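You operate a simulated robot arm through the tools that you are given. There is no shell and no other tool.

The job below is to be done with a simulated two-armed robot. You get a single attempt, and the scene is never put back.

Task
Clear the extruder and press to the mat, then wipe the clay smear off the table.
Fine: wet the round sponge in the blue tin, wipe with it wet, and put it back. Set down upright: teal clay extruder, blue press. What is to be rubbed or washed off counts as gone when no trace of it is left.
Where things are to end (x, y in the base frame): teal clay extruder within 0.05 m of [0.85, 0.24].

It is judged by the outcome, as a careful person would: the job done as asked, and still so three seconds after it is handed in. It fails if anything else is knocked over, pushed out of place, dropped, spilled or broken.

Robot
Two 7-joint arms with fingered hands on one trunk that stands fixed in place. Base frame: the origin is at the foot of the trunk, x ahead of it, y to its left, z up. Readings come in m, rad, newtons and seconds.
The left shoulder is at [0.042, 0.163, 1.061], the right one opposite. Each reaches about 1.215 m from its shoulder. Payload 4 kg a hand.
Tool frame (each hand has its own): the origin (TCP) lies between the finger pads and is the grasp point; the fingertips stand 0.036 m ahead of it; z points along the fingers, y is the line along which they close. The gripper opens to 0.124 m; its body begins 0.042 m behind the TCP. The gripper is a hand of 4 fingers: y runs from the thumb to the fingers, the wrist lies at [-0.015, -0.099, -0.189] in the tool frame, and closing takes about 1.5 s.
Orientation is told as [roll, pitch, yaw] about the base's x, y, z axes, in that order, counted from this pose: with the fingers straight down and the wrist toward the robot, the tool's x, y and z point along [0, 1, 0], [1, 0, 0] and [0, 0, -1] of the base frame.

Tools
- The arms move only by the tool jog_arm. It takes "left_targets", "right_targets" or both (then of equal length, played together; a hand with none holds still); each is a list of rows, each an object of numbers (a shift or turn left out is 0, a gripper value left out holds the last): "tx", "ty", "tz": the shift along the tool's x, y, z in m; "rx", "ry", "rz": the turn, a rotation vector about the tool's x, y, z in degrees; "jaw": the finger opening in m, from 0 to 0.124. In form: [{"tx": .., "ty": .., "tz": .., "rx": .., "ry": .., "rz": .., "jaw": ..}, ...]. A call has 1 to 20 rows; each row shifts and turns the commanded pose from where the row before left it, along the tool's axes as they then stand. Each row takes 0.2 s and may step no farther than 0.05 m and 0.15 rad from the row before; otherwise, or with a gripper value out of range, the whole call is refused. A pose out of reach is approached as far as the arm can. The call stops where the force on the tool passes 40 N (or 10 N more than at its start, if that is more) or the arm is blocked; 0.2 s more then pass. The fingers move at their own pace (about 0.045 m/s each) and stop on an object; they squeeze with about 29 N. The grip force told is the motor's: it shows also when the fingers shut on nothing. Time passes only in rows, and 0.2 s behind the last, so rows that do not move let the fingers close. It gives the time, the measured TCP pose, the force on the tool (base axes), the opening and the grip force at its end, in the units of the frame above (readings bear some noise), with the torque about the TCP (base axes, N m) and any sound that the robot's microphone picked up.
- Cameras (640 x 400 px; columns grow to the right, rows downward): "scene" is now at [0.1392, -0.0041, 1.3216]; the picture's right is [-0.15, -0.99, 0.02], its down [-0.34, 0.03, -0.94] and it looks along [0.93, -0.15, -0.34] (base axes); focal length 310 px, centre (320, 200). "left" rides on the left gripper at [-0.075, -0.086, -0.123] in its tool frame; the picture's right is [-0.70, -0.34, 0.63], its down [0.65, -0.68, 0.35] and it looks along [0.32, 0.65, 0.69] (tool axes); focal length 275 px, centre (320, 200). "right" rides on the right gripper at [0.075, -0.086, -0.123] in its tool frame; the picture's right is [-0.70, 0.34, -0.63], its down [-0.64, -0.68, 0.35] and it looks along [-0.32, 0.65, 0.69] (tool axes); focal length 275 px, centre (320, 200). There is no depth. A picture from a camera that has moved, and an enlarged one, comes with that camera's place and axes in the base frame and with its lens. The place of the scene camera against the robot may be out by one fixed shift of up to 0.025 m in any direction.
- camera(camera): a new picture of that camera. No time passes.
- slide_trunk(by): moves the trunk up (or, below 0, down) by that many m; the arms and the scene camera ride with it, the base frame stays. It gives what a move gives, with no picture.
- preshape(shape, hand): the hand has 4 fingers and takes this shape, open, in about a second: jaw (thumb against the fingers, like two jaws); tri (thumb and two fingers); tip (a fingertip pinch); poke (one finger out to press); point (the index stretched); flat (the hand flat); cup (the hand cupped); fist (a fist). The gripper value then closes the fingers along that shape, each until it touches; the sizes above hold for jaw. It gives what a move gives, with no picture.
- pan_tilt(pan, tilt): turns the head with the scene camera to pan (to the left, within 1.501 rad either way) and tilt (down, from -0.506 to 1.204), counted from straight ahead of the robot (the tilt from the chest, where the trunk bows). It gives what a move gives.
- inspect(camera, box): a new picture of the part [left, top, right, bottom] of that camera's present view, enlarged. No time passes.
- finish_job(): hands the job in; it is judged then, once.

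Places have to be worked out from the pictures, the camera data and where the tool is seen. Open the grippers and draw the arms clear of the work before you hand the job in, unless the task says otherwise.

The tools are called as a command line: name --argument value ..., lists and objects as JSON in quotes. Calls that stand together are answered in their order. jog_arm: Moves the arms, as the interface text tells. Its arguments: {"type":"object","properties":{"left_targets":{"type":"array","items":{"type":"object","properties":{"tx":{"type":"number"},"ty":{"type":"number"},"tz":{"type":"number"},"rx":{"type":"number"},"ry":{"type":"number"},"rz":{"type":"number"},"jaw":{"type":"number"}}}},"right_targets":{"type":"array","items":{"type":"object","properties":{"tx":{"type":"number"},"ty":{"type":"number"},"tz":{"type":"number"},"rx":{"type":"number"},"ry":{"type":"number"},"rz":{"type":"number"},"jaw":{"type":"number"}}}}},"required":[]} The other tools are called the same way: slide_trunk (by) moves the trunk up or down; preshape (shape, hand) gives the hand a shape; pan_tilt (pan, tilt) turns the head that bears the scene camera; camera (camera) takes a picture; inspect (camera, box) takes an enlarged picture of a part of a camera's view; finish_job () hands the job in.

At the start:

```text
time_s: 0.0
left_tool_pos: [0.7933, 0.0806, 1.1947]
left_orientation: [0.001, 0.0, 0.0]
left_contact_force: [-0.1, -0.2, 0.2]
left_ft_torque: [-0.05, -0.01, -0.02]
left_gripper_width: 0.1237
left_finger_force: 0.2
left_shape: jaw
right_tool_pos: [0.6064, -0.5368, 1.1499]
right_orientation: [-0.001, 0.0, 0.001]
right_contact_force: [0.2, 0.0, -0.3]
right_ft_torque: [-0.01, -0.01, 0.0]
right_gripper_width: 0.1239
right_finger_force: 0.2
right_shape: jaw
trunk travel left (down, up): [-0.225, 0.253]
head pan, tilt (commanded): [-0.155, 0.199]
```

scene: 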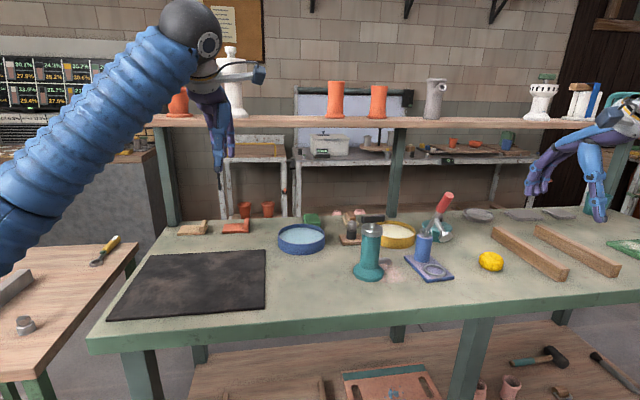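
right: 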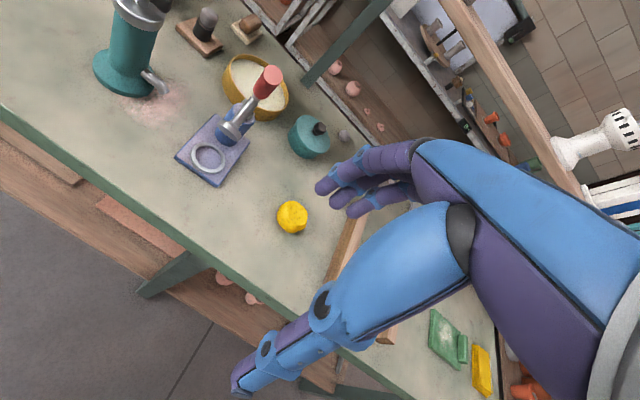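
left: 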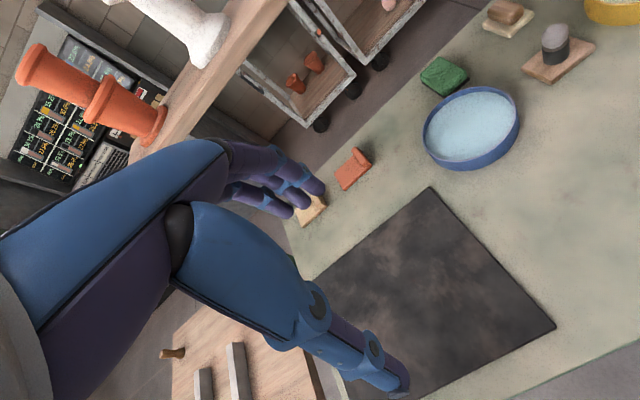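

The scene shows the extruder and blue press right of the mat, with a smear near them. I'll look closer before moving anything.

inspect --camera "scene" --box '[320, 180, 540, 310]'

inspect --camera "scene" --box '[100, 180, 340, 330]'

inspect --camera "right" --box '[60, 0, 360, 260]'

inspect --camera "left" --box '[280, 0, 640, 240]'

```text
2.91 times, centred on (430, 245) of scene
camera zoom: at [0.1392, -0.0041, 1.3216], right [-0.15, -0.99, 0.02], down [-0.34, 0.03, -0.94], along [0.93, -0.15, -0.34], focal length 900 px, centre (0, 69)
```

zoom: 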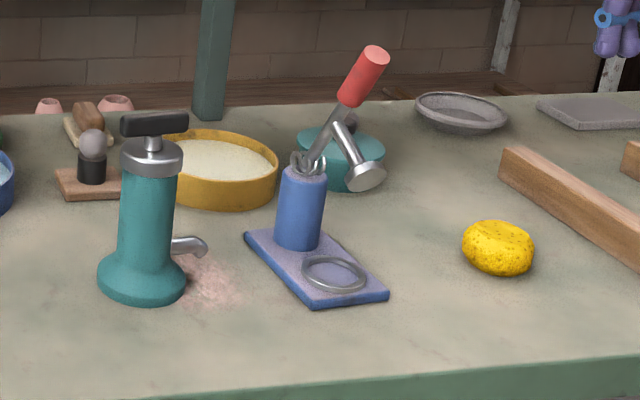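

```text
2.67 times, centred on (220, 255) of scene
camera zoom: at [0.1392, -0.0041, 1.3216], right [-0.15, -0.99, 0.02], down [-0.34, 0.03, -0.94], along [0.93, -0.15, -0.34], focal length 825 px, centre (587, 53)
```

zoom: 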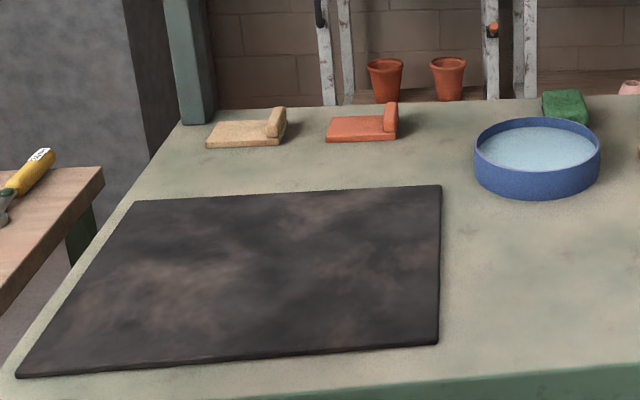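

```text
1.54 times, centred on (210, 130) of right
camera zoom: at [0.5215, -0.4616, 1.2716], right [0.34, -0.7, 0.63], down [-0.68, -0.64, -0.35], along [0.65, -0.32, -0.69], focal length 424 px, centre (489, 308)
```

zoom: 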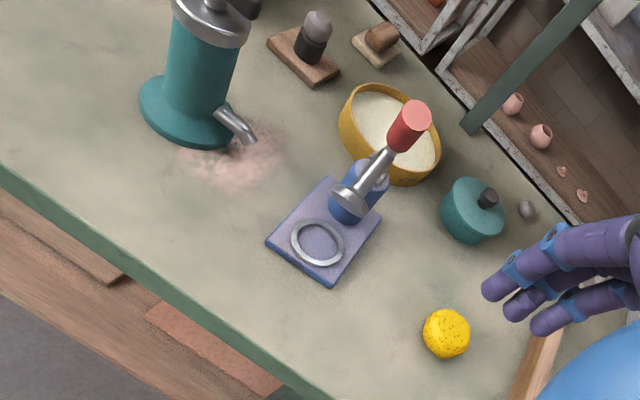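

```text
1.67 times, centred on (460, 120) of left
camera zoom: at [0.7071, 0.0052, 1.3172], right [-0.34, -0.7, -0.63], down [-0.68, 0.65, -0.35], along [0.65, 0.32, -0.69], focal length 459 px, centre (87, 333)
```

zoom: 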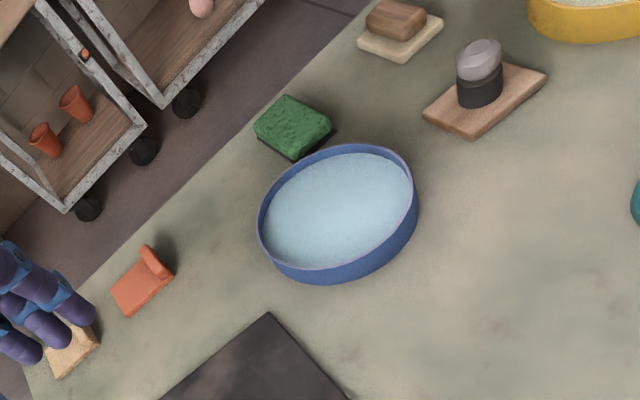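

The extruder looks to be near (0.83, -0.26), the press near (0.86, -0.44), the sponge near (0.83, -0.62) and the tin near (1.0, -0.09), with the table at about z 0.84. I'll bring the right hand over in free air for a closer camera view of the press.

jog_arm --right_targets '[{"tx": 0.033, "ty": 0.01, "tz": 0.018}, {"tx": 0.033, "ty": 0.01, "tz": 0.018}, {"tx": 0.033, "ty": 0.01, "tz": 0.018}, {"tx": 0.033, "ty": 0.01, "tz": 0.018}, {"tx": 0.033, "ty": 0.01, "tz": 0.018}]'

camera --camera "right"

```text
time_s: 1.2
left_tool_pos: [0.7935, 0.0806, 1.1932]
left_orientation: [0.0, 0.002, -0.002]
left_contact_force: [1.1, 0.5, 0.2]
left_ft_torque: [0.01, 0.01, 0.03]
left_gripper_width: 0.1237
left_finger_force: 0.1
left_shape: jaw
right_tool_pos: [0.657, -0.3729, 1.0595]
right_orientation: [0.001, 0.001, 0.0]
right_contact_force: [-0.4, -0.1, 0.2]
right_ft_torque: [-0.02, 0.0, -0.02]
right_gripper_width: 0.1237
right_finger_force: 0.2
right_shape: jaw
trunk travel left (down, up): [-0.225, 0.253]
head pan, tilt (commanded): [-0.155, 0.199]
```

```text
taken
camera right: at [0.5719, -0.297, 1.181], right [0.34, -0.7, 0.63], down [-0.68, -0.64, -0.34], along [0.65, -0.32, -0.69], focal length 275 px, centre (320, 200)
```

right: 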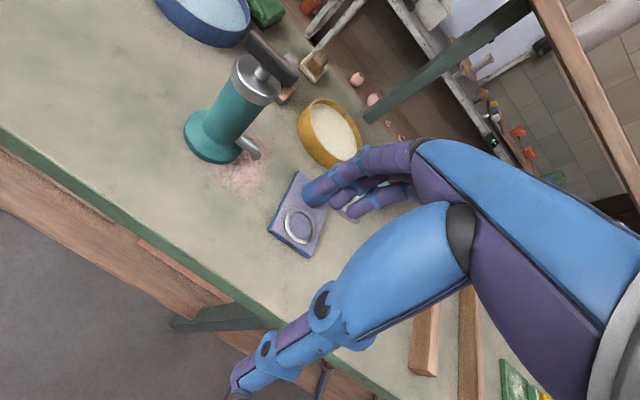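

The extruder base comes out at about (0.831, -0.260), but the hand hides the press. I'll shift the right hand to the right so the press lands in the clear part of its picture.

jog_arm --right_targets '[{"tx": -0.045, "ty": 0.008}, {"tx": -0.045, "ty": 0.008}, {"tx": -0.045, "ty": 0.008}, {"tx": -0.045, "ty": 0.008}]'

camera --camera "right"

inspect --camera "right" --box '[100, 20, 340, 220]'

inspect --camera "scene" --box '[340, 180, 480, 300]'

```text
time_s: 2.2
left_tool_pos: [0.7921, 0.0807, 1.194]
left_orientation: [-0.001, -0.001, -0.001]
left_contact_force: [-0.5, -0.2, -0.7]
left_ft_torque: [0.03, 0.0, -0.02]
left_gripper_width: 0.1237
left_finger_force: 0.0
left_shape: jaw
right_tool_pos: [0.6892, -0.5527, 1.0575]
right_orientation: [-0.001, -0.001, 0.002]
right_contact_force: [-0.3, -0.1, 0.1]
right_ft_torque: [0.02, 0.03, -0.02]
right_gripper_width: 0.1235
right_finger_force: 0.1
right_shape: jaw
trunk travel left (down, up): [-0.225, 0.253]
head pan, tilt (commanded): [-0.155, 0.199]
```

```text
taken
camera right: at [0.6036, -0.4782, 1.1794], right [0.34, -0.7, 0.63], down [-0.68, -0.65, -0.35], along [0.65, -0.31, -0.69], focal length 275 px, centre (320, 200)
```

right: 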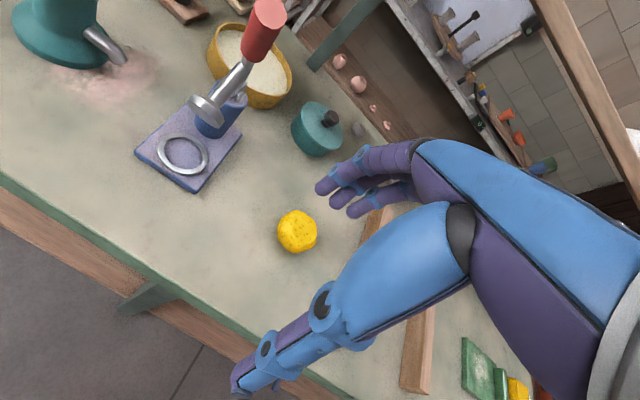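

```text
2.00 times, centred on (220, 120) of right
camera zoom: at [0.6036, -0.4782, 1.1794], right [0.34, -0.7, 0.63], down [-0.68, -0.65, -0.35], along [0.65, -0.31, -0.69], focal length 551 px, centre (520, 360)
```

zoom: 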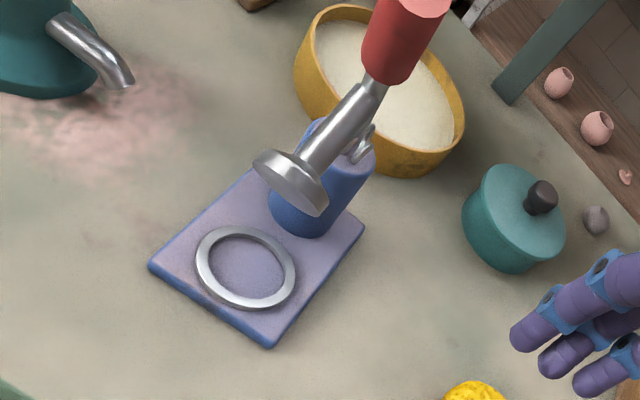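

```text
3.33 times, centred on (410, 240) of scene
camera zoom: at [0.1392, -0.0045, 1.3216], right [-0.15, -0.99, 0.02], down [-0.34, 0.03, -0.94], along [0.93, -0.15, -0.34], focal length 1032 px, centre (20, 67)
```

zoom: 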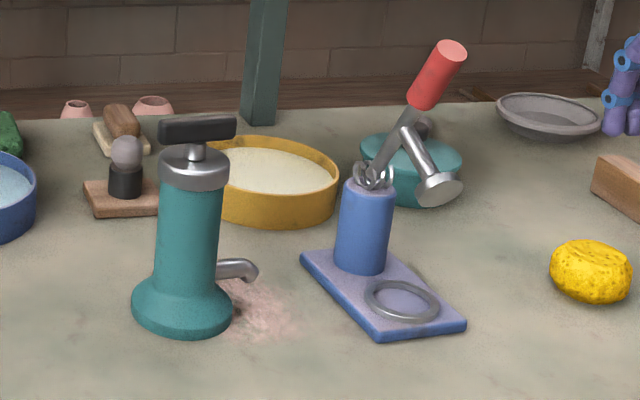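

From the right camera, the press plate is centred near (0.837, -0.427) and its column is near (0.876, -0.42). The lever leans back towards the robot at z 0.93–1.09. I plan to grip the extruder with the left hand from its left side, fingers nearly horizontal, so I rotate the left hand first while it is high up.

jog_arm --left_targets '[{"ry": -7.8}, {"ry": -7.8}, {"ry": -7.8}, {"ry": -7.8}, {"ry": -7.8}, {"ry": -7.8}, {"ry": -7.8}, {"ry": -7.8}, {"ry": -7.6}]'

camera --camera "scene"

camera --camera "left"

```text
time_s: 4.2
left_tool_pos: [0.7918, 0.0799, 1.1938]
left_orientation: [-1.223, 0.001, -0.001]
left_contact_force: [0.2, 0.0, -0.4]
left_ft_torque: [0.02, -0.01, -0.01]
left_gripper_width: 0.1237
left_finger_force: 0.0
left_shape: jaw
right_tool_pos: [0.6894, -0.5521, 1.0578]
right_orientation: [0.0, 0.002, 0.0]
right_contact_force: [0.8, 0.3, -0.2]
right_ft_torque: [0.0, 0.01, 0.01]
right_gripper_width: 0.1238
right_finger_force: 0.1
right_shape: jaw
trunk travel left (down, up): [-0.225, 0.253]
head pan, tilt (commanded): [-0.155, 0.199]
```

```text
taken
camera scene: at [0.1396, -0.004, 1.3215], right [-0.15, -0.99, 0.02], down [-0.34, 0.03, -0.94], along [0.93, -0.15, -0.34], focal length 310 px, centre (320, 200)
```

scene: 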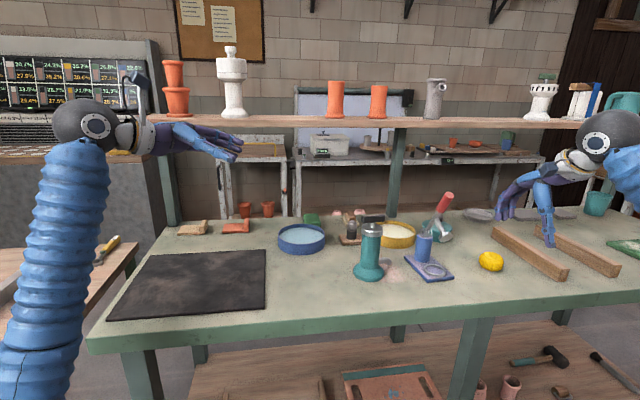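

```text
taken
camera left: at [0.7073, 0.1703, 1.3067], right [-0.34, -0.83, 0.44], down [-0.68, -0.11, -0.72], along [0.65, -0.54, -0.53], focal length 275 px, centre (320, 200)
```

left: 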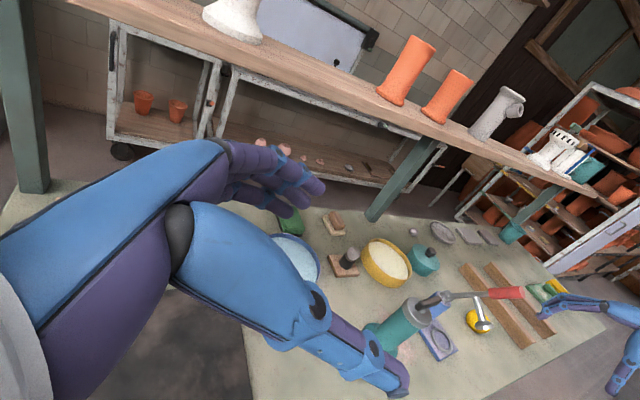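

The rotation went cleanly and the hand is horizontal, pointing right. Now I move to a stand-off about 0.15 m left of the extruder, level with its body.

jog_arm --left_targets '[{"tx": 0.0192, "ty": 0.0053, "tz": 0.0371}, {"tx": 0.0192, "ty": 0.0053, "tz": 0.0371}, {"tx": 0.0192, "ty": 0.0053, "tz": 0.0371}, {"tx": 0.0192, "ty": 0.0053, "tz": 0.0371}, {"tx": 0.0192, "ty": 0.0053, "tz": 0.0371}, {"tx": 0.0192, "ty": 0.0053, "tz": 0.0371}, {"tx": 0.0192, "ty": 0.0053, "tz": 0.0371}]'

camera --camera "scene"

camera --camera "left"

camera --camera "right"

```text
time_s: 5.8
left_tool_pos: [0.829, -0.1161, 0.9782]
left_orientation: [-1.219, 0.002, -0.001]
left_contact_force: [0.9, 0.1, -0.2]
left_ft_torque: [-0.02, 0.0, -0.02]
left_gripper_width: 0.1236
left_finger_force: 0.1
left_shape: jaw
right_tool_pos: [0.6891, -0.5532, 1.0566]
right_orientation: [-0.001, 0.001, -0.001]
right_contact_force: [0.0, -1.1, -0.3]
right_ft_torque: [0.0, 0.01, 0.01]
right_gripper_width: 0.1236
right_finger_force: 0.0
right_shape: jaw
trunk travel left (down, up): [-0.225, 0.253]
head pan, tilt (commanded): [-0.155, 0.199]
```

```text
taken
camera scene: at [0.1397, -0.0046, 1.3214], right [-0.15, -0.99, 0.02], down [-0.34, 0.03, -0.94], along [0.93, -0.15, -0.34], focal length 310 px, centre (320, 200)
```

scene: 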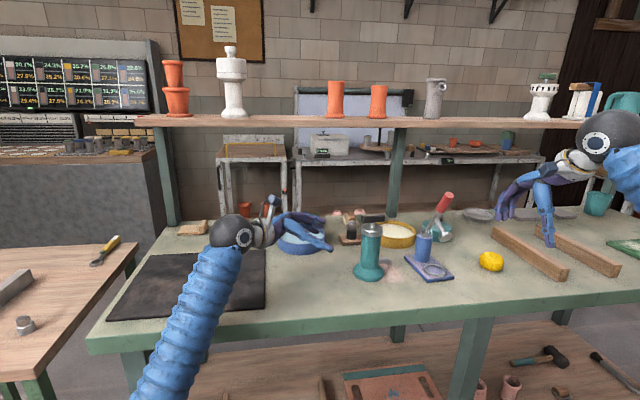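

```text
taken
camera left: at [0.7433, -0.0275, 1.091], right [-0.34, -0.83, 0.44], down [-0.68, -0.1, -0.72], along [0.65, -0.54, -0.53], focal length 275 px, centre (320, 200)
```

left: 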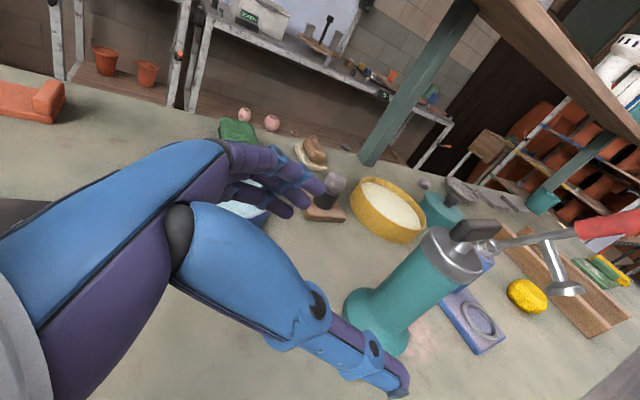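

```text
taken
camera right: at [0.604, -0.478, 1.1791], right [0.34, -0.7, 0.63], down [-0.68, -0.64, -0.35], along [0.65, -0.31, -0.69], focal length 275 px, centre (320, 200)
```

right: 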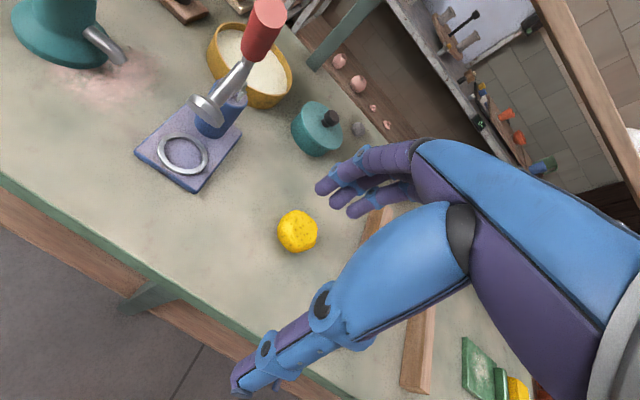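

The left camera confirms the extruder axis at x ≈ 0.828, and the finger gap lines up with its body. I advance 0.148 m along the fingers.

jog_arm --left_targets '[{"tz": 0.025}, {"tz": 0.025}, {"tz": 0.025}, {"tz": 0.025}, {"tz": 0.025}, {"tz": 0.023}]'

camera --camera "left"

inspect --camera "scene" --box '[260, 180, 480, 320]'

inspect --camera "right" --box '[0, 0, 200, 125]'

```text
time_s: 7.2
left_tool_pos: [0.8292, -0.2558, 0.9271]
left_orientation: [-1.221, 0.002, 0.0]
left_contact_force: [0.3, 0.5, -0.4]
left_ft_torque: [0.02, -0.01, 0.04]
left_gripper_width: 0.124
left_finger_force: 0.0
left_shape: jaw
right_tool_pos: [0.688, -0.5524, 1.0566]
right_orientation: [0.001, 0.0, 0.0]
right_contact_force: [-0.4, 0.3, 0.2]
right_ft_torque: [-0.03, 0.01, -0.01]
right_gripper_width: 0.1237
right_finger_force: 0.1
right_shape: jaw
trunk travel left (down, up): [-0.225, 0.253]
head pan, tilt (commanded): [-0.155, 0.199]
```

```text
taken
camera left: at [0.7438, -0.1667, 1.0402], right [-0.34, -0.83, 0.44], down [-0.68, -0.1, -0.72], along [0.65, -0.54, -0.53], focal length 275 px, centre (320, 200)
```

left: 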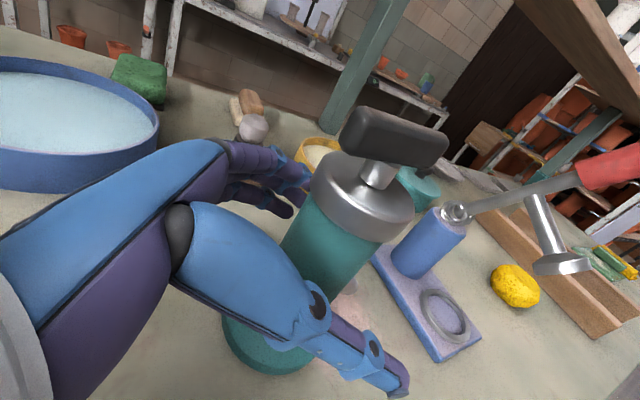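

```text
2.86 times, centred on (370, 250) of scene
camera zoom: at [0.1392, -0.0046, 1.3215], right [-0.15, -0.99, 0.02], down [-0.34, 0.03, -0.94], along [0.93, -0.15, -0.34], focal length 884 px, centre (177, 57)
```

zoom: 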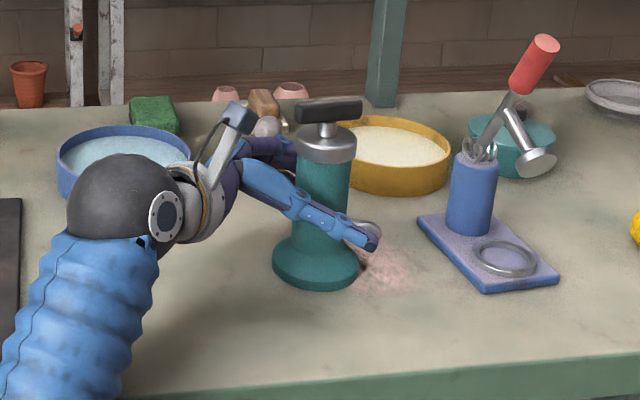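

```text
3.20 times, centred on (100, 62) of right
camera zoom: at [0.6035, -0.4781, 1.1794], right [0.34, -0.7, 0.63], down [-0.68, -0.64, -0.35], along [0.65, -0.32, -0.69], focal length 881 px, centre (1024, 640)
```

zoom: 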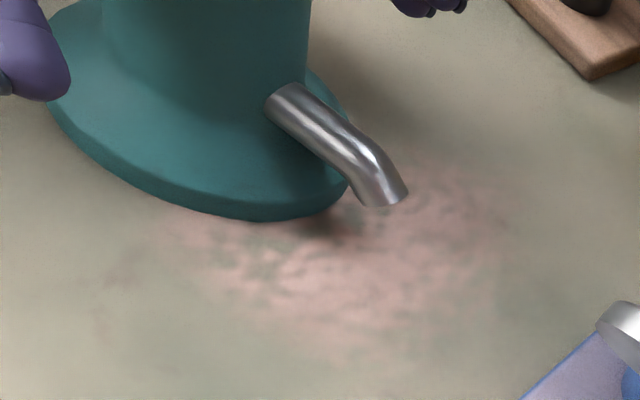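

The thumb is in front of the body and the fingers behind it, both above the base and spout, and nothing is in contact yet. I close the fingers.

jog_arm --left_targets '[{"jaw": 0.03}, {"jaw": 0.03}, {"jaw": 0.03}, {"jaw": 0.03}, {"jaw": 0.03}, {"jaw": 0.03}, {"jaw": 0.03}, {"jaw": 0.03}]'

camera --camera "left"

inspect --camera "scene" --box '[260, 180, 480, 320]'

```text
time_s: 9.0
left_tool_pos: [0.8286, -0.2549, 0.9282]
left_orientation: [-1.223, 0.0, 0.0]
left_contact_force: [0.3, 1.0, 2.0]
left_ft_torque: [-0.09, -0.21, 0.01]
left_gripper_width: 0.0434
left_finger_force: 28.3
left_shape: jaw
right_tool_pos: [0.6886, -0.5529, 1.0577]
right_orientation: [0.0, 0.0, 0.0]
right_contact_force: [0.6, -0.2, -0.3]
right_ft_torque: [-0.01, 0.01, 0.0]
right_gripper_width: 0.1236
right_finger_force: 0.0
right_shape: jaw
trunk travel left (down, up): [-0.225, 0.253]
head pan, tilt (commanded): [-0.155, 0.199]
```

```text
taken
camera left: at [0.7436, -0.1663, 1.0409], right [-0.34, -0.83, 0.44], down [-0.68, -0.1, -0.72], along [0.65, -0.54, -0.53], focal length 275 px, centre (320, 200)
```

left: 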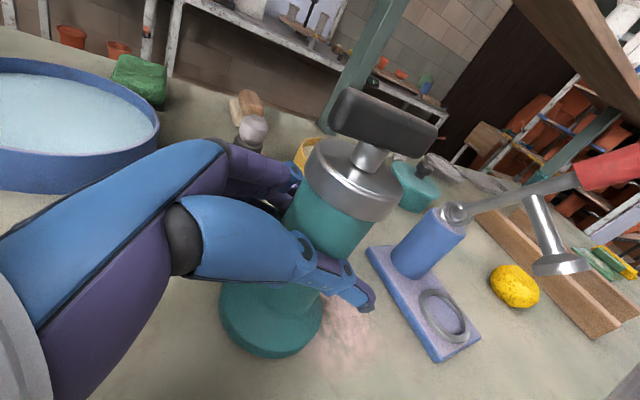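

```text
2.86 times, centred on (370, 250) of scene
camera zoom: at [0.139, -0.0041, 1.3216], right [-0.15, -0.99, 0.02], down [-0.34, 0.03, -0.94], along [0.93, -0.15, -0.34], focal length 884 px, centre (177, 57)
```

zoom: 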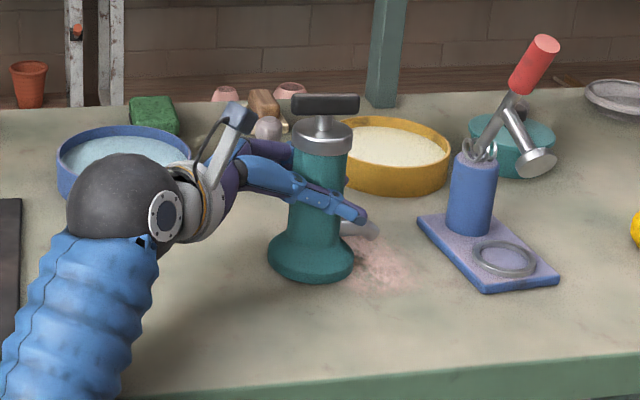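

The grip holds at 0.043 m width and 28 N. I lift slightly, straight up, to check that the extruder comes along upright and without slipping.

jog_arm --left_targets '[{"tx": -0.0094, "tz": -0.0034}, {"tx": -0.0094, "tz": -0.0034}, {"tx": -0.0094, "tz": -0.0034}, {"tx": -0.0094, "tz": -0.0034}, {}]'

camera --camera "left"

inspect --camera "scene" --box '[260, 180, 480, 320]'

```text
time_s: 10.2
left_tool_pos: [0.8297, -0.2573, 0.968]
left_orientation: [-1.221, -0.001, -0.001]
left_contact_force: [-0.5, 0.4, -4.1]
left_ft_torque: [0.02, 0.03, 0.03]
left_gripper_width: 0.0431
left_finger_force: 28.4
left_shape: jaw
right_tool_pos: [0.6887, -0.551, 1.0577]
right_orientation: [0.001, 0.002, 0.0]
right_contact_force: [-0.3, -0.3, 0.5]
right_ft_torque: [0.02, -0.02, 0.0]
right_gripper_width: 0.1237
right_finger_force: 0.2
right_shape: jaw
trunk travel left (down, up): [-0.225, 0.253]
head pan, tilt (commanded): [-0.155, 0.199]
```

```text
taken
camera left: at [0.7446, -0.167, 1.081], right [-0.34, -0.83, 0.44], down [-0.68, -0.1, -0.72], along [0.65, -0.54, -0.53], focal length 275 px, centre (320, 200)
```

left: 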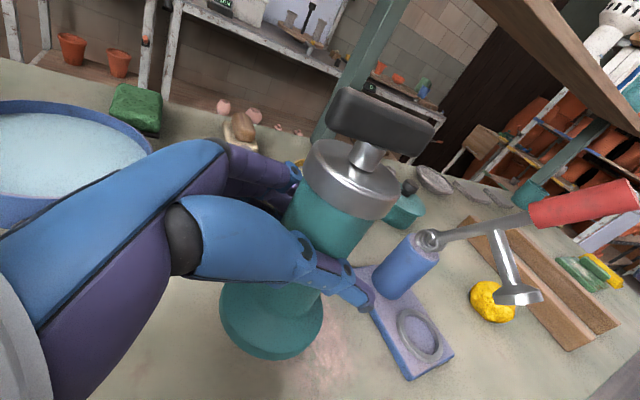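

```text
2.86 times, centred on (370, 250) of scene
camera zoom: at [0.1396, -0.0043, 1.3215], right [-0.15, -0.99, 0.02], down [-0.34, 0.03, -0.94], along [0.93, -0.15, -0.34], focal length 884 px, centre (177, 57)
```

zoom: 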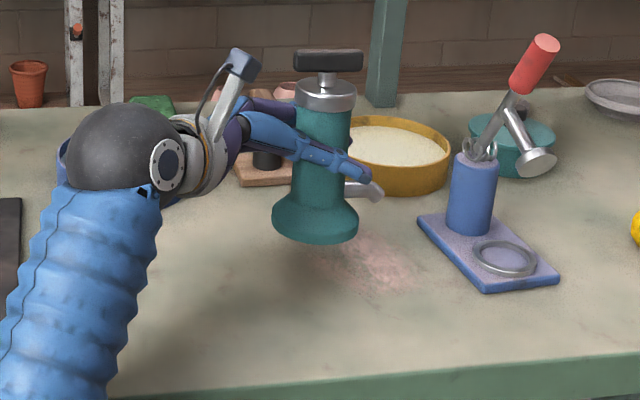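

The extruder came up upright (about 4 N) with its axis within 2 mm of the TCP. Before I carry it left, I'll look down-left to see where the elbow is and what stands near it.

pan_tilt --pan 0.35 --tilt 0.6

camera --camera "scene"

```text
time_s: 11.1
left_tool_pos: [0.8279, -0.2569, 0.9687]
left_orientation: [-1.221, 0.001, 0.0]
left_contact_force: [-0.5, -0.5, -4.0]
left_ft_torque: [0.02, 0.02, -0.02]
left_gripper_width: 0.043
left_finger_force: 29.0
left_shape: jaw
right_tool_pos: [0.6884, -0.5528, 1.058]
right_orientation: [0.0, 0.001, 0.0]
right_contact_force: [0.2, 0.0, -0.8]
right_ft_torque: [0.03, 0.02, 0.03]
right_gripper_width: 0.1238
right_finger_force: 0.0
right_shape: jaw
trunk travel left (down, up): [-0.225, 0.253]
head pan, tilt (commanded): [0.351, 0.6]
```

```text
taken
camera scene: at [0.125, 0.0404, 1.2864], right [0.34, -0.94, -0.05], down [-0.65, -0.19, -0.73], along [0.68, 0.28, -0.68], focal length 310 px, centre (320, 200)
```

scene: 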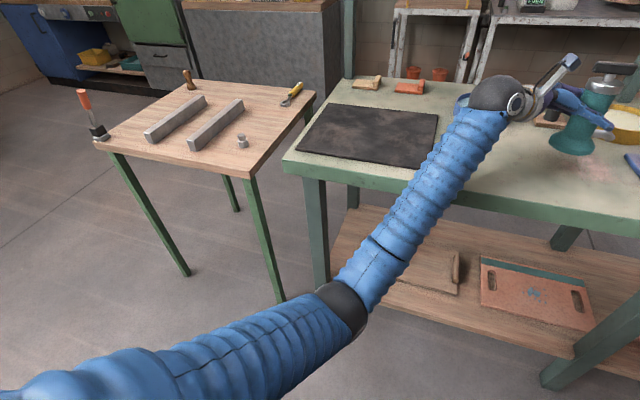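

The elbow hangs low in front of the table with free space to its left, and the side bench is lower and farther out. I raise the extruder 3 cm and carry it left to above (0.85, 0.24).

jog_arm --left_targets '[{"tx": -0.0094, "tz": -0.0034}, {"tx": -0.0094, "tz": -0.0034}, {"tx": -0.0094, "tz": -0.0034}, {"tx": 0.0121, "ty": 0.0014, "tz": -0.03324}, {"tx": 0.0121, "ty": 0.0014, "tz": -0.03324}, {"tx": 0.0121, "ty": 0.0014, "tz": -0.03324}, {"tx": 0.0121, "ty": 0.0014, "tz": -0.03324}, {"tx": 0.0121, "ty": 0.0014, "tz": -0.03324}, {"tx": 0.0121, "ty": 0.0014, "tz": -0.03324}, {"tx": 0.0121, "ty": 0.0014, "tz": -0.03324}, {"tx": 0.0121, "ty": 0.0014, "tz": -0.03324}, {"tx": 0.0121, "ty": 0.0014, "tz": -0.03324}, {"tx": 0.0121, "ty": 0.0014, "tz": -0.03324}, {"tx": 0.0121, "ty": 0.0014, "tz": -0.03324}, {"tx": 0.0121, "ty": 0.0014, "tz": -0.03324}, {"tx": 0.0121, "ty": 0.0014, "tz": -0.03324}, {"tx": 0.0121, "ty": 0.0014, "tz": -0.03324}, {}]'

camera --camera "scene"

camera --camera "left"

```text
time_s: 14.9
left_tool_pos: [0.8483, 0.2371, 0.9974]
left_orientation: [-1.222, -0.001, -0.003]
left_contact_force: [-0.3, -0.3, -3.8]
left_ft_torque: [0.06, 0.08, -0.01]
left_gripper_width: 0.0428
left_finger_force: 29.6
left_shape: jaw
right_tool_pos: [0.6884, -0.5526, 1.0575]
right_orientation: [0.001, 0.002, 0.001]
right_contact_force: [-0.2, -0.6, 0.3]
right_ft_torque: [0.01, 0.02, -0.02]
right_gripper_width: 0.1238
right_finger_force: 0.0
right_shape: jaw
trunk travel left (down, up): [-0.225, 0.253]
head pan, tilt (commanded): [0.351, 0.6]
```

```text
taken
camera scene: at [0.1251, 0.0404, 1.2863], right [0.34, -0.94, -0.05], down [-0.65, -0.19, -0.73], along [0.68, 0.28, -0.68], focal length 310 px, centre (320, 200)
```

scene: 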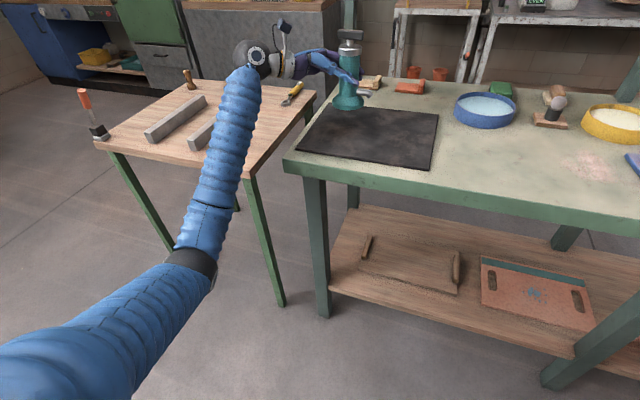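

```text
taken
camera left: at [0.7632, 0.3259, 1.1109], right [-0.34, -0.83, 0.44], down [-0.68, -0.1, -0.72], along [0.65, -0.54, -0.53], focal length 275 px, centre (320, 200)
```

left: 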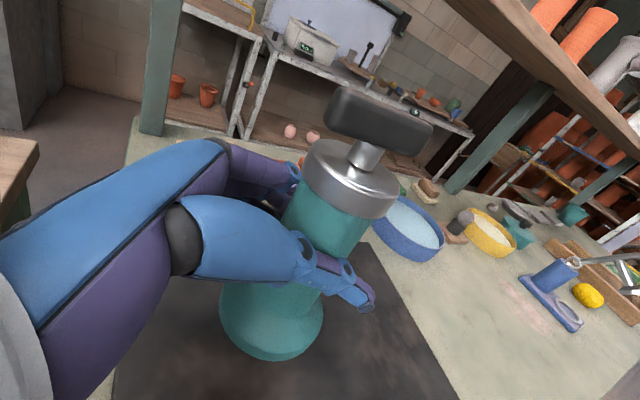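

The extruder is over (0.848, 0.237). I lower it to just above the mat, then take fine steps while watching the force.

jog_arm --left_targets '[{"tx": 0.0103, "tz": 0.00376}, {"tx": 0.0103, "tz": 0.00376}, {"tx": 0.0103, "tz": 0.00376}, {"tx": 0.0103, "tz": 0.00376}, {"tx": 0.0094, "tz": 0.00342}, {}]'

inspect --camera "scene" --box '[230, 20, 450, 170]'

```text
time_s: 16.3
left_tool_pos: [0.8496, 0.2386, 0.9439]
left_orientation: [-1.223, 0.002, -0.002]
left_contact_force: [-0.8, -1.2, -4.0]
left_ft_torque: [0.02, 0.02, 0.01]
left_gripper_width: 0.0427
left_finger_force: 29.2
left_shape: jaw
right_tool_pos: [0.689, -0.5522, 1.0576]
right_orientation: [-0.001, 0.002, -0.001]
right_contact_force: [0.4, -0.9, 0.2]
right_ft_torque: [0.02, -0.02, 0.0]
right_gripper_width: 0.1236
right_finger_force: 0.1
right_shape: jaw
trunk travel left (down, up): [-0.225, 0.253]
head pan, tilt (commanded): [0.351, 0.6]
```

```text
2.67 times, centred on (340, 95) of scene
camera zoom: at [0.1249, 0.0408, 1.2864], right [0.34, -0.94, -0.05], down [-0.65, -0.19, -0.73], along [0.68, 0.28, -0.68], focal length 825 px, centre (267, 480)
```

zoom: 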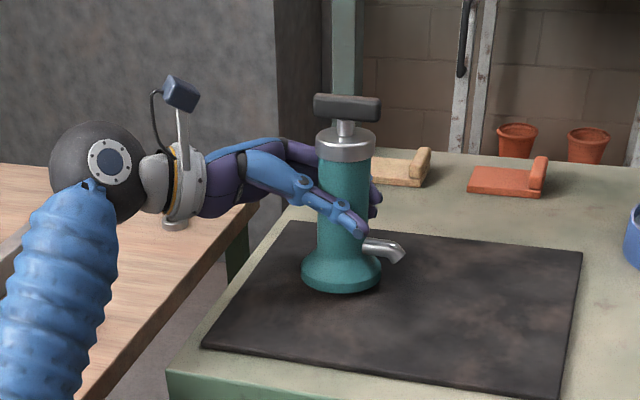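

The extruder is still hanging (-4 N) about a centimetre above the mat. I continue down in 2.5 mm steps.

jog_arm --left_targets '[{"tx": 0.00235, "tz": 0.00086}, {"tx": 0.00235, "tz": 0.00086}, {"tx": 0.00235, "tz": 0.00086}]'

```text
time_s: 17.1
left_tool_pos: [0.8484, 0.2369, 0.9378]
left_orientation: [-1.22, -0.001, -0.001]
left_contact_force: [-1.2, 0.1, 1.1]
left_ft_torque: [-0.06, -0.08, -0.07]
left_gripper_width: 0.0427
left_finger_force: 29.1
left_shape: jaw
right_tool_pos: [0.6876, -0.5528, 1.0581]
right_orientation: [0.0, 0.0, 0.0]
right_contact_force: [0.3, 0.1, 0.0]
right_ft_torque: [0.01, -0.01, 0.01]
right_gripper_width: 0.1239
right_finger_force: 0.0
right_shape: jaw
trunk travel left (down, up): [-0.225, 0.253]
head pan, tilt (commanded): [0.351, 0.6]
```

The force went from -4 to +1 N at TCP z 0.938, so the mat now carries the extruder's weight. I open the fingers.

jog_arm --left_targets '[{"jaw": 0.05}, {"jaw": 0.06}, {"jaw": 0.08}, {"jaw": 0.124}, {"jaw": 0.124}, {"jaw": 0.124}, {"jaw": 0.124}, {"jaw": 0.124}]'

camera --camera "left"

inspect --camera "scene" --box '[230, 20, 450, 170]'

```text
time_s: 18.9
left_tool_pos: [0.8497, 0.237, 0.9373]
left_orientation: [-1.221, 0.0, 0.0]
left_contact_force: [-0.3, -0.5, -0.1]
left_ft_torque: [0.0, -0.03, -0.01]
left_gripper_width: 0.1234
left_finger_force: 0.0
left_shape: jaw
right_tool_pos: [0.6887, -0.5526, 1.058]
right_orientation: [-0.001, 0.0, 0.0]
right_contact_force: [0.1, 0.6, -0.1]
right_ft_torque: [-0.02, 0.01, -0.01]
right_gripper_width: 0.1236
right_finger_force: 0.1
right_shape: jaw
trunk travel left (down, up): [-0.225, 0.253]
head pan, tilt (commanded): [0.351, 0.6]
```

```text
taken
camera left: at [0.7636, 0.3267, 1.0492], right [-0.34, -0.83, 0.44], down [-0.68, -0.1, -0.72], along [0.65, -0.54, -0.53], focal length 275 px, centre (320, 200)
```

left: 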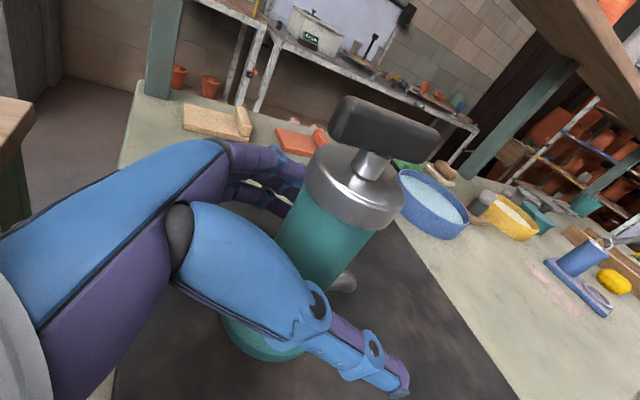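

```text
2.67 times, centred on (340, 95) of scene
camera zoom: at [0.1246, 0.0408, 1.2864], right [0.34, -0.94, -0.05], down [-0.65, -0.19, -0.73], along [0.68, 0.28, -0.68], focal length 825 px, centre (267, 480)
```

zoom: 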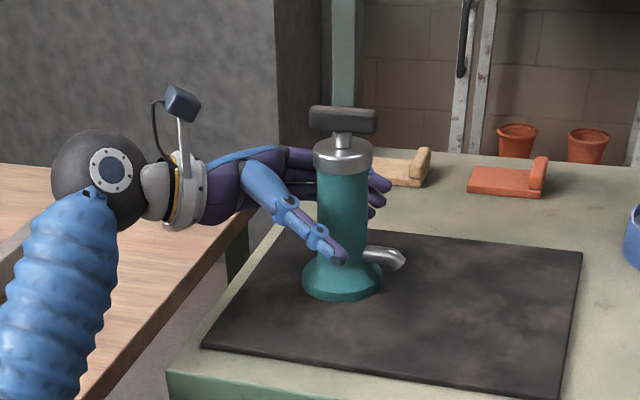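

The extruder stands upright on the mat. I back the left hand out along its fingers, then raise it clear.

jog_arm --left_targets '[{"tz": -0.025}, {"tz": -0.03}, {"tz": -0.03}, {"tz": -0.03}, {"tz": -0.03}, {"tx": -0.035, "tz": -0.013}, {"tx": -0.035, "tz": -0.013}, {"tx": -0.035, "tz": -0.013}, {"tx": -0.035, "tz": -0.013}, {"ty": -0.04}, {"ty": -0.04}]'

pan_tilt --pan -0.1 --tilt 0.45

camera --camera "scene"

camera --camera "right"

```text
time_s: 21.3
left_tool_pos: [0.7697, 0.3748, 1.134]
left_orientation: [-1.223, 0.002, -0.003]
left_contact_force: [0.3, -0.6, 0.3]
left_ft_torque: [0.0, 0.03, 0.01]
left_gripper_width: 0.1236
left_finger_force: 0.1
left_shape: jaw
right_tool_pos: [0.6862, -0.5536, 1.0585]
right_orientation: [0.0, 0.0, -0.002]
right_contact_force: [0.2, -0.5, 0.4]
right_ft_torque: [0.03, 0.01, 0.01]
right_gripper_width: 0.1238
right_finger_force: 0.1
right_shape: jaw
trunk travel left (down, up): [-0.225, 0.253]
head pan, tilt (commanded): [0.351, 0.6]
```

```text
time_s: 22.2
left_tool_pos: [0.7714, 0.3751, 1.1337]
left_orientation: [-1.221, 0.001, 0.001]
left_contact_force: [-0.7, -0.2, -0.1]
left_ft_torque: [0.02, 0.02, 0.0]
left_gripper_width: 0.1236
left_finger_force: 0.1
left_shape: jaw
right_tool_pos: [0.6888, -0.5526, 1.0589]
right_orientation: [0.001, 0.0, 0.001]
right_contact_force: [0.6, -0.6, -1.1]
right_ft_torque: [0.0, 0.0, 0.0]
right_gripper_width: 0.1234
right_finger_force: 0.0
right_shape: jaw
trunk travel left (down, up): [-0.225, 0.253]
head pan, tilt (commanded): [-0.099, 0.45]
```

```text
taken
camera scene: at [0.135, 0.0013, 1.2985], right [-0.1, -1.0, 0.01], down [-0.57, 0.04, -0.82], along [0.82, -0.09, -0.57], focal length 310 px, centre (320, 200)
```

scene: 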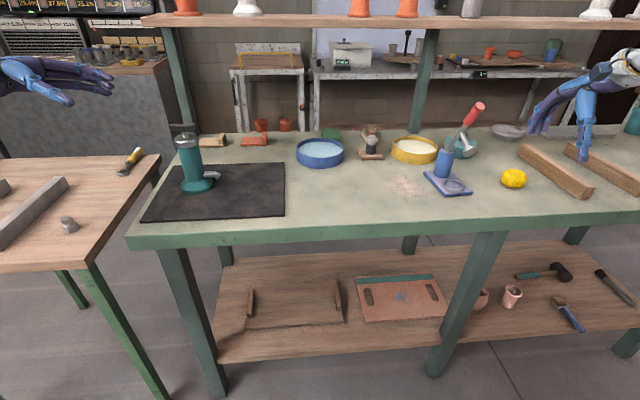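

```text
taken
camera right: at [0.6034, -0.4777, 1.1797], right [0.34, -0.7, 0.63], down [-0.68, -0.64, -0.35], along [0.65, -0.32, -0.69], focal length 275 px, centre (320, 200)
```

right: 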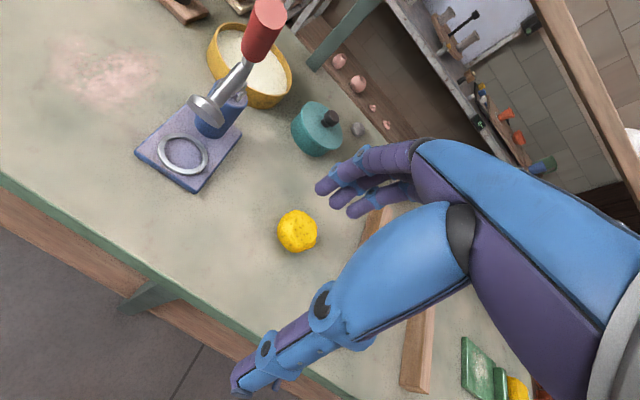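

The extruder stands well at its goal and the smear is fully exposed. The press needs a lower grip, so I raise the trunk to keep the right forearm higher above the table edge.

slide_trunk --by 0.18

jog_arm --right_targets '[{"ry": 7.8}, {"ry": 7.8}, {"ry": 7.8}, {"ry": 7.8}, {"ry": 7.8}, {"ry": 7.8}, {"ry": 7.8}, {"ry": 7.8}, {"ry": 7.6}]'

camera --camera "scene"

camera --camera "right"

```text
time_s: 24.2
left_tool_pos: [0.7699, 0.3755, 1.3145]
left_orientation: [-1.222, 0.002, 0.001]
left_contact_force: [-0.2, 0.1, 0.0]
left_ft_torque: [-0.01, 0.0, -0.03]
left_gripper_width: 0.1237
left_finger_force: 0.0
left_shape: jaw
right_tool_pos: [0.6878, -0.5522, 1.2388]
right_orientation: [0.001, 0.001, -0.001]
right_contact_force: [0.2, 0.2, 0.4]
right_ft_torque: [0.01, -0.02, 0.0]
right_gripper_width: 0.1238
right_finger_force: 0.1
right_shape: jaw
trunk travel left (down, up): [-0.405, 0.073]
head pan, tilt (commanded): [-0.099, 0.45]
```

```text
time_s: 26.2
left_tool_pos: [0.7697, 0.3752, 1.3148]
left_orientation: [-1.221, 0.0, -0.001]
left_contact_force: [-0.2, 0.0, -0.2]
left_ft_torque: [-0.01, 0.03, 0.01]
left_gripper_width: 0.1239
left_finger_force: 0.0
left_shape: jaw
right_tool_pos: [0.6891, -0.5513, 1.24]
right_orientation: [1.223, 0.002, 0.001]
right_contact_force: [-0.3, 0.2, 0.3]
right_ft_torque: [-0.01, 0.01, 0.0]
right_gripper_width: 0.1238
right_finger_force: 0.1
right_shape: jaw
trunk travel left (down, up): [-0.405, 0.073]
head pan, tilt (commanded): [-0.099, 0.45]
```

```text
taken
camera scene: at [0.0739, 0.0011, 1.4989], right [-0.1, -0.99, 0.0], down [-0.45, 0.04, -0.89], along [0.89, -0.09, -0.45], focal length 310 px, centre (320, 200)
```

scene: 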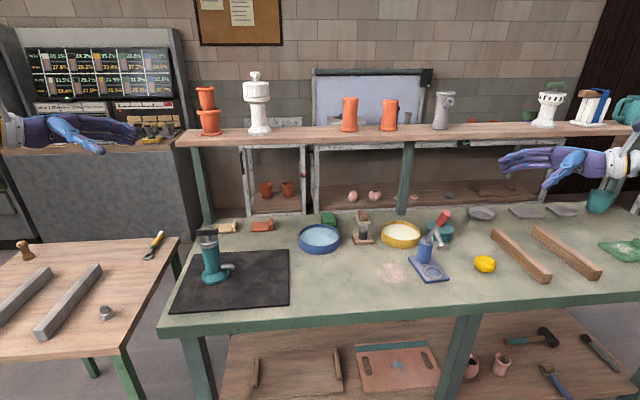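

```text
taken
camera right: at [0.6035, -0.6423, 1.3511], right [0.34, -0.83, -0.44], down [-0.68, 0.11, -0.72], along [0.65, 0.54, -0.53], focal length 275 px, centre (320, 200)
```

right: 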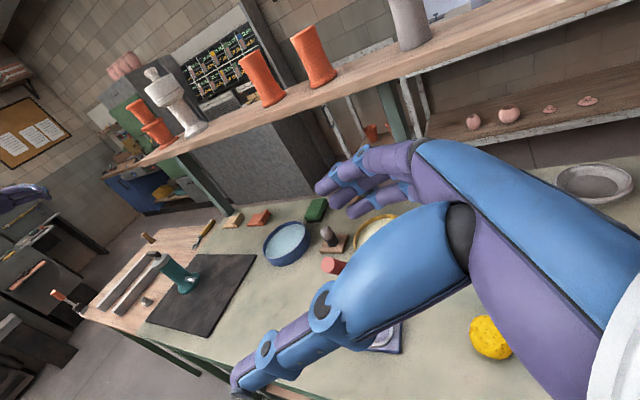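

The right hand is rolled. I'll zoom in on the press, smear, sponge and tin from the raised scene camera to refine their places.

inspect --camera "scene" --box '[360, 200, 520, 300]'

inspect --camera "scene" --box '[160, 200, 360, 325]'

```text
4.00 times, centred on (440, 250) of scene
camera zoom: at [0.0739, 0.0011, 1.4989], right [-0.1, -0.99, 0.0], down [-0.45, 0.04, -0.89], along [0.89, -0.09, -0.45], focal length 1238 px, centre (-160, 0)
```

zoom: 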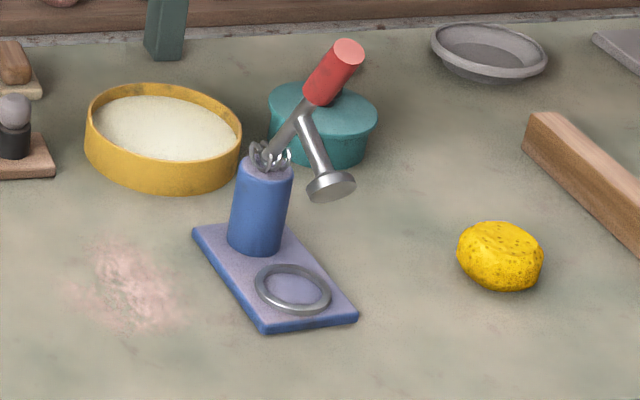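

```text
3.20 times, centred on (260, 262) of scene
camera zoom: at [0.0739, 0.0011, 1.4989], right [-0.1, -0.99, 0.0], down [-0.45, 0.04, -0.89], along [0.89, -0.09, -0.45], focal length 990 px, centre (512, 0)
```

zoom: 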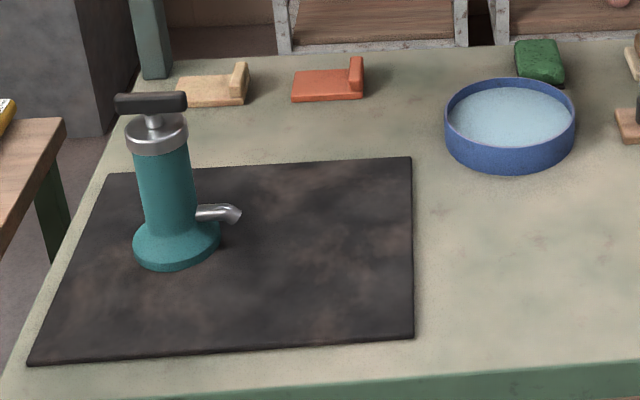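

Both cameras now agree on the press: column at (0.875, -0.426), top z 0.926, foot at (0.782, -0.431, 0.973). I move the right hand to a stand-off 0.16 m to the right of the column.

jog_arm --right_targets '[{"tx": -0.0301, "ty": 0.0207, "tz": 0.0082}, {"tx": -0.0301, "ty": 0.0207, "tz": 0.0082}, {"tx": -0.0301, "ty": 0.0207, "tz": 0.0082}, {"tx": -0.0301, "ty": 0.0207, "tz": 0.0082}, {"tx": -0.0301, "ty": 0.0207, "tz": 0.0082}, {"tx": -0.0301, "ty": 0.0207, "tz": 0.0082}, {"tx": -0.0301, "ty": 0.0207, "tz": 0.0082}, {"tx": -0.0301, "ty": 0.0207, "tz": 0.0082}, {"tx": -0.0301, "ty": 0.0207, "tz": 0.0082}]'

camera --camera "scene"

camera --camera "right"

```text
time_s: 28.2
left_tool_pos: [0.7714, 0.3754, 1.3144]
left_orientation: [-1.221, 0.002, -0.001]
left_contact_force: [0.7, -0.1, -0.7]
left_ft_torque: [-0.03, 0.0, -0.01]
left_gripper_width: 0.1235
left_finger_force: 0.1
left_shape: jaw
right_tool_pos: [0.8727, -0.5742, 0.9575]
right_orientation: [1.221, 0.001, 0.0]
right_contact_force: [0.5, -0.4, 0.6]
right_ft_torque: [-0.01, 0.02, 0.01]
right_gripper_width: 0.1235
right_finger_force: 0.1
right_shape: jaw
trunk travel left (down, up): [-0.405, 0.073]
head pan, tilt (commanded): [-0.099, 0.45]
```

```text
taken
camera scene: at [0.0745, 0.0015, 1.4989], right [-0.1, -0.99, 0.0], down [-0.45, 0.04, -0.89], along [0.89, -0.09, -0.45], focal length 310 px, centre (320, 200)
```

scene: 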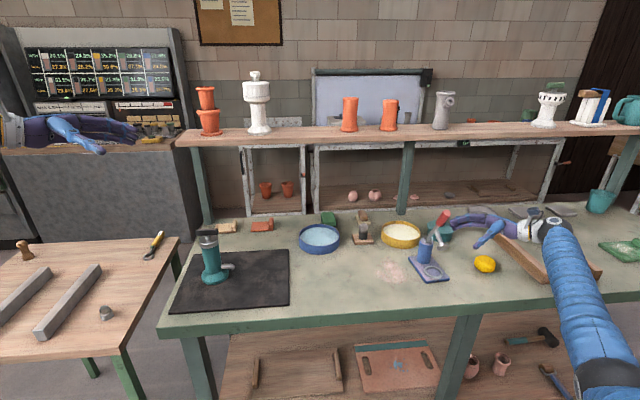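

```text
taken
camera right: at [0.788, -0.6644, 1.0698], right [0.34, -0.83, -0.44], down [-0.68, 0.1, -0.72], along [0.65, 0.54, -0.53], focal length 275 px, centre (320, 200)
```

right: 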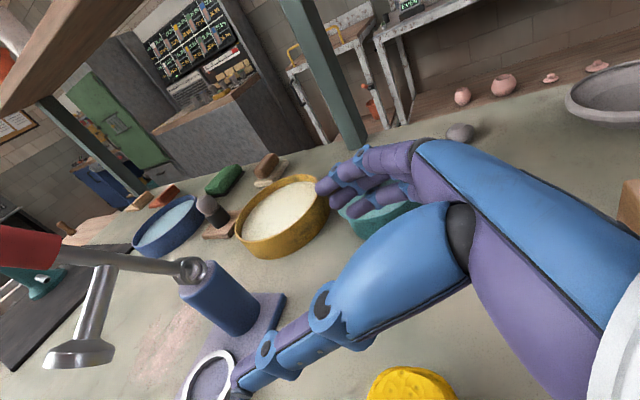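

The yellow tin is close behind the column, so fingers open wide on that side could hit it. I'll zoom in to measure that gap before going in.

inspect --camera "right" --box '[140, 140, 420, 340]'

inspect --camera "scene" --box '[360, 200, 520, 300]'

```text
2.00 times, centred on (280, 240) of right
camera zoom: at [0.788, -0.6644, 1.0698], right [0.34, -0.83, -0.44], down [-0.68, 0.1, -0.72], along [0.65, 0.54, -0.53], focal length 551 px, centre (400, 120)
```

zoom: 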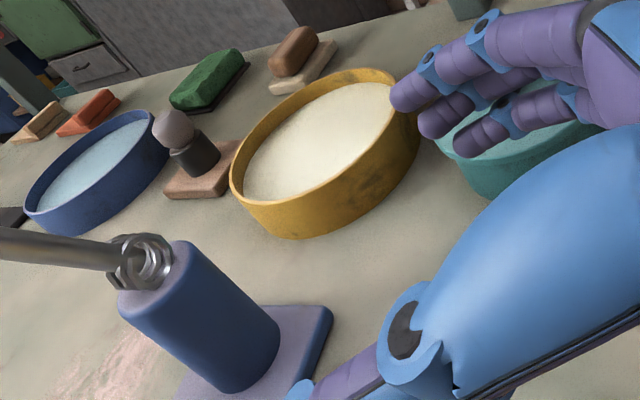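

```text
4.00 times, centred on (440, 250) of scene
camera zoom: at [0.0745, 0.0015, 1.4989], right [-0.1, -0.99, 0.0], down [-0.45, 0.04, -0.89], along [0.89, -0.09, -0.45], focal length 1238 px, centre (-160, 0)
```

zoom: 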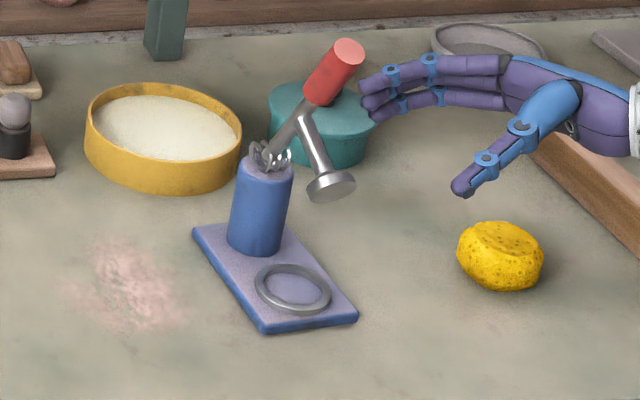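

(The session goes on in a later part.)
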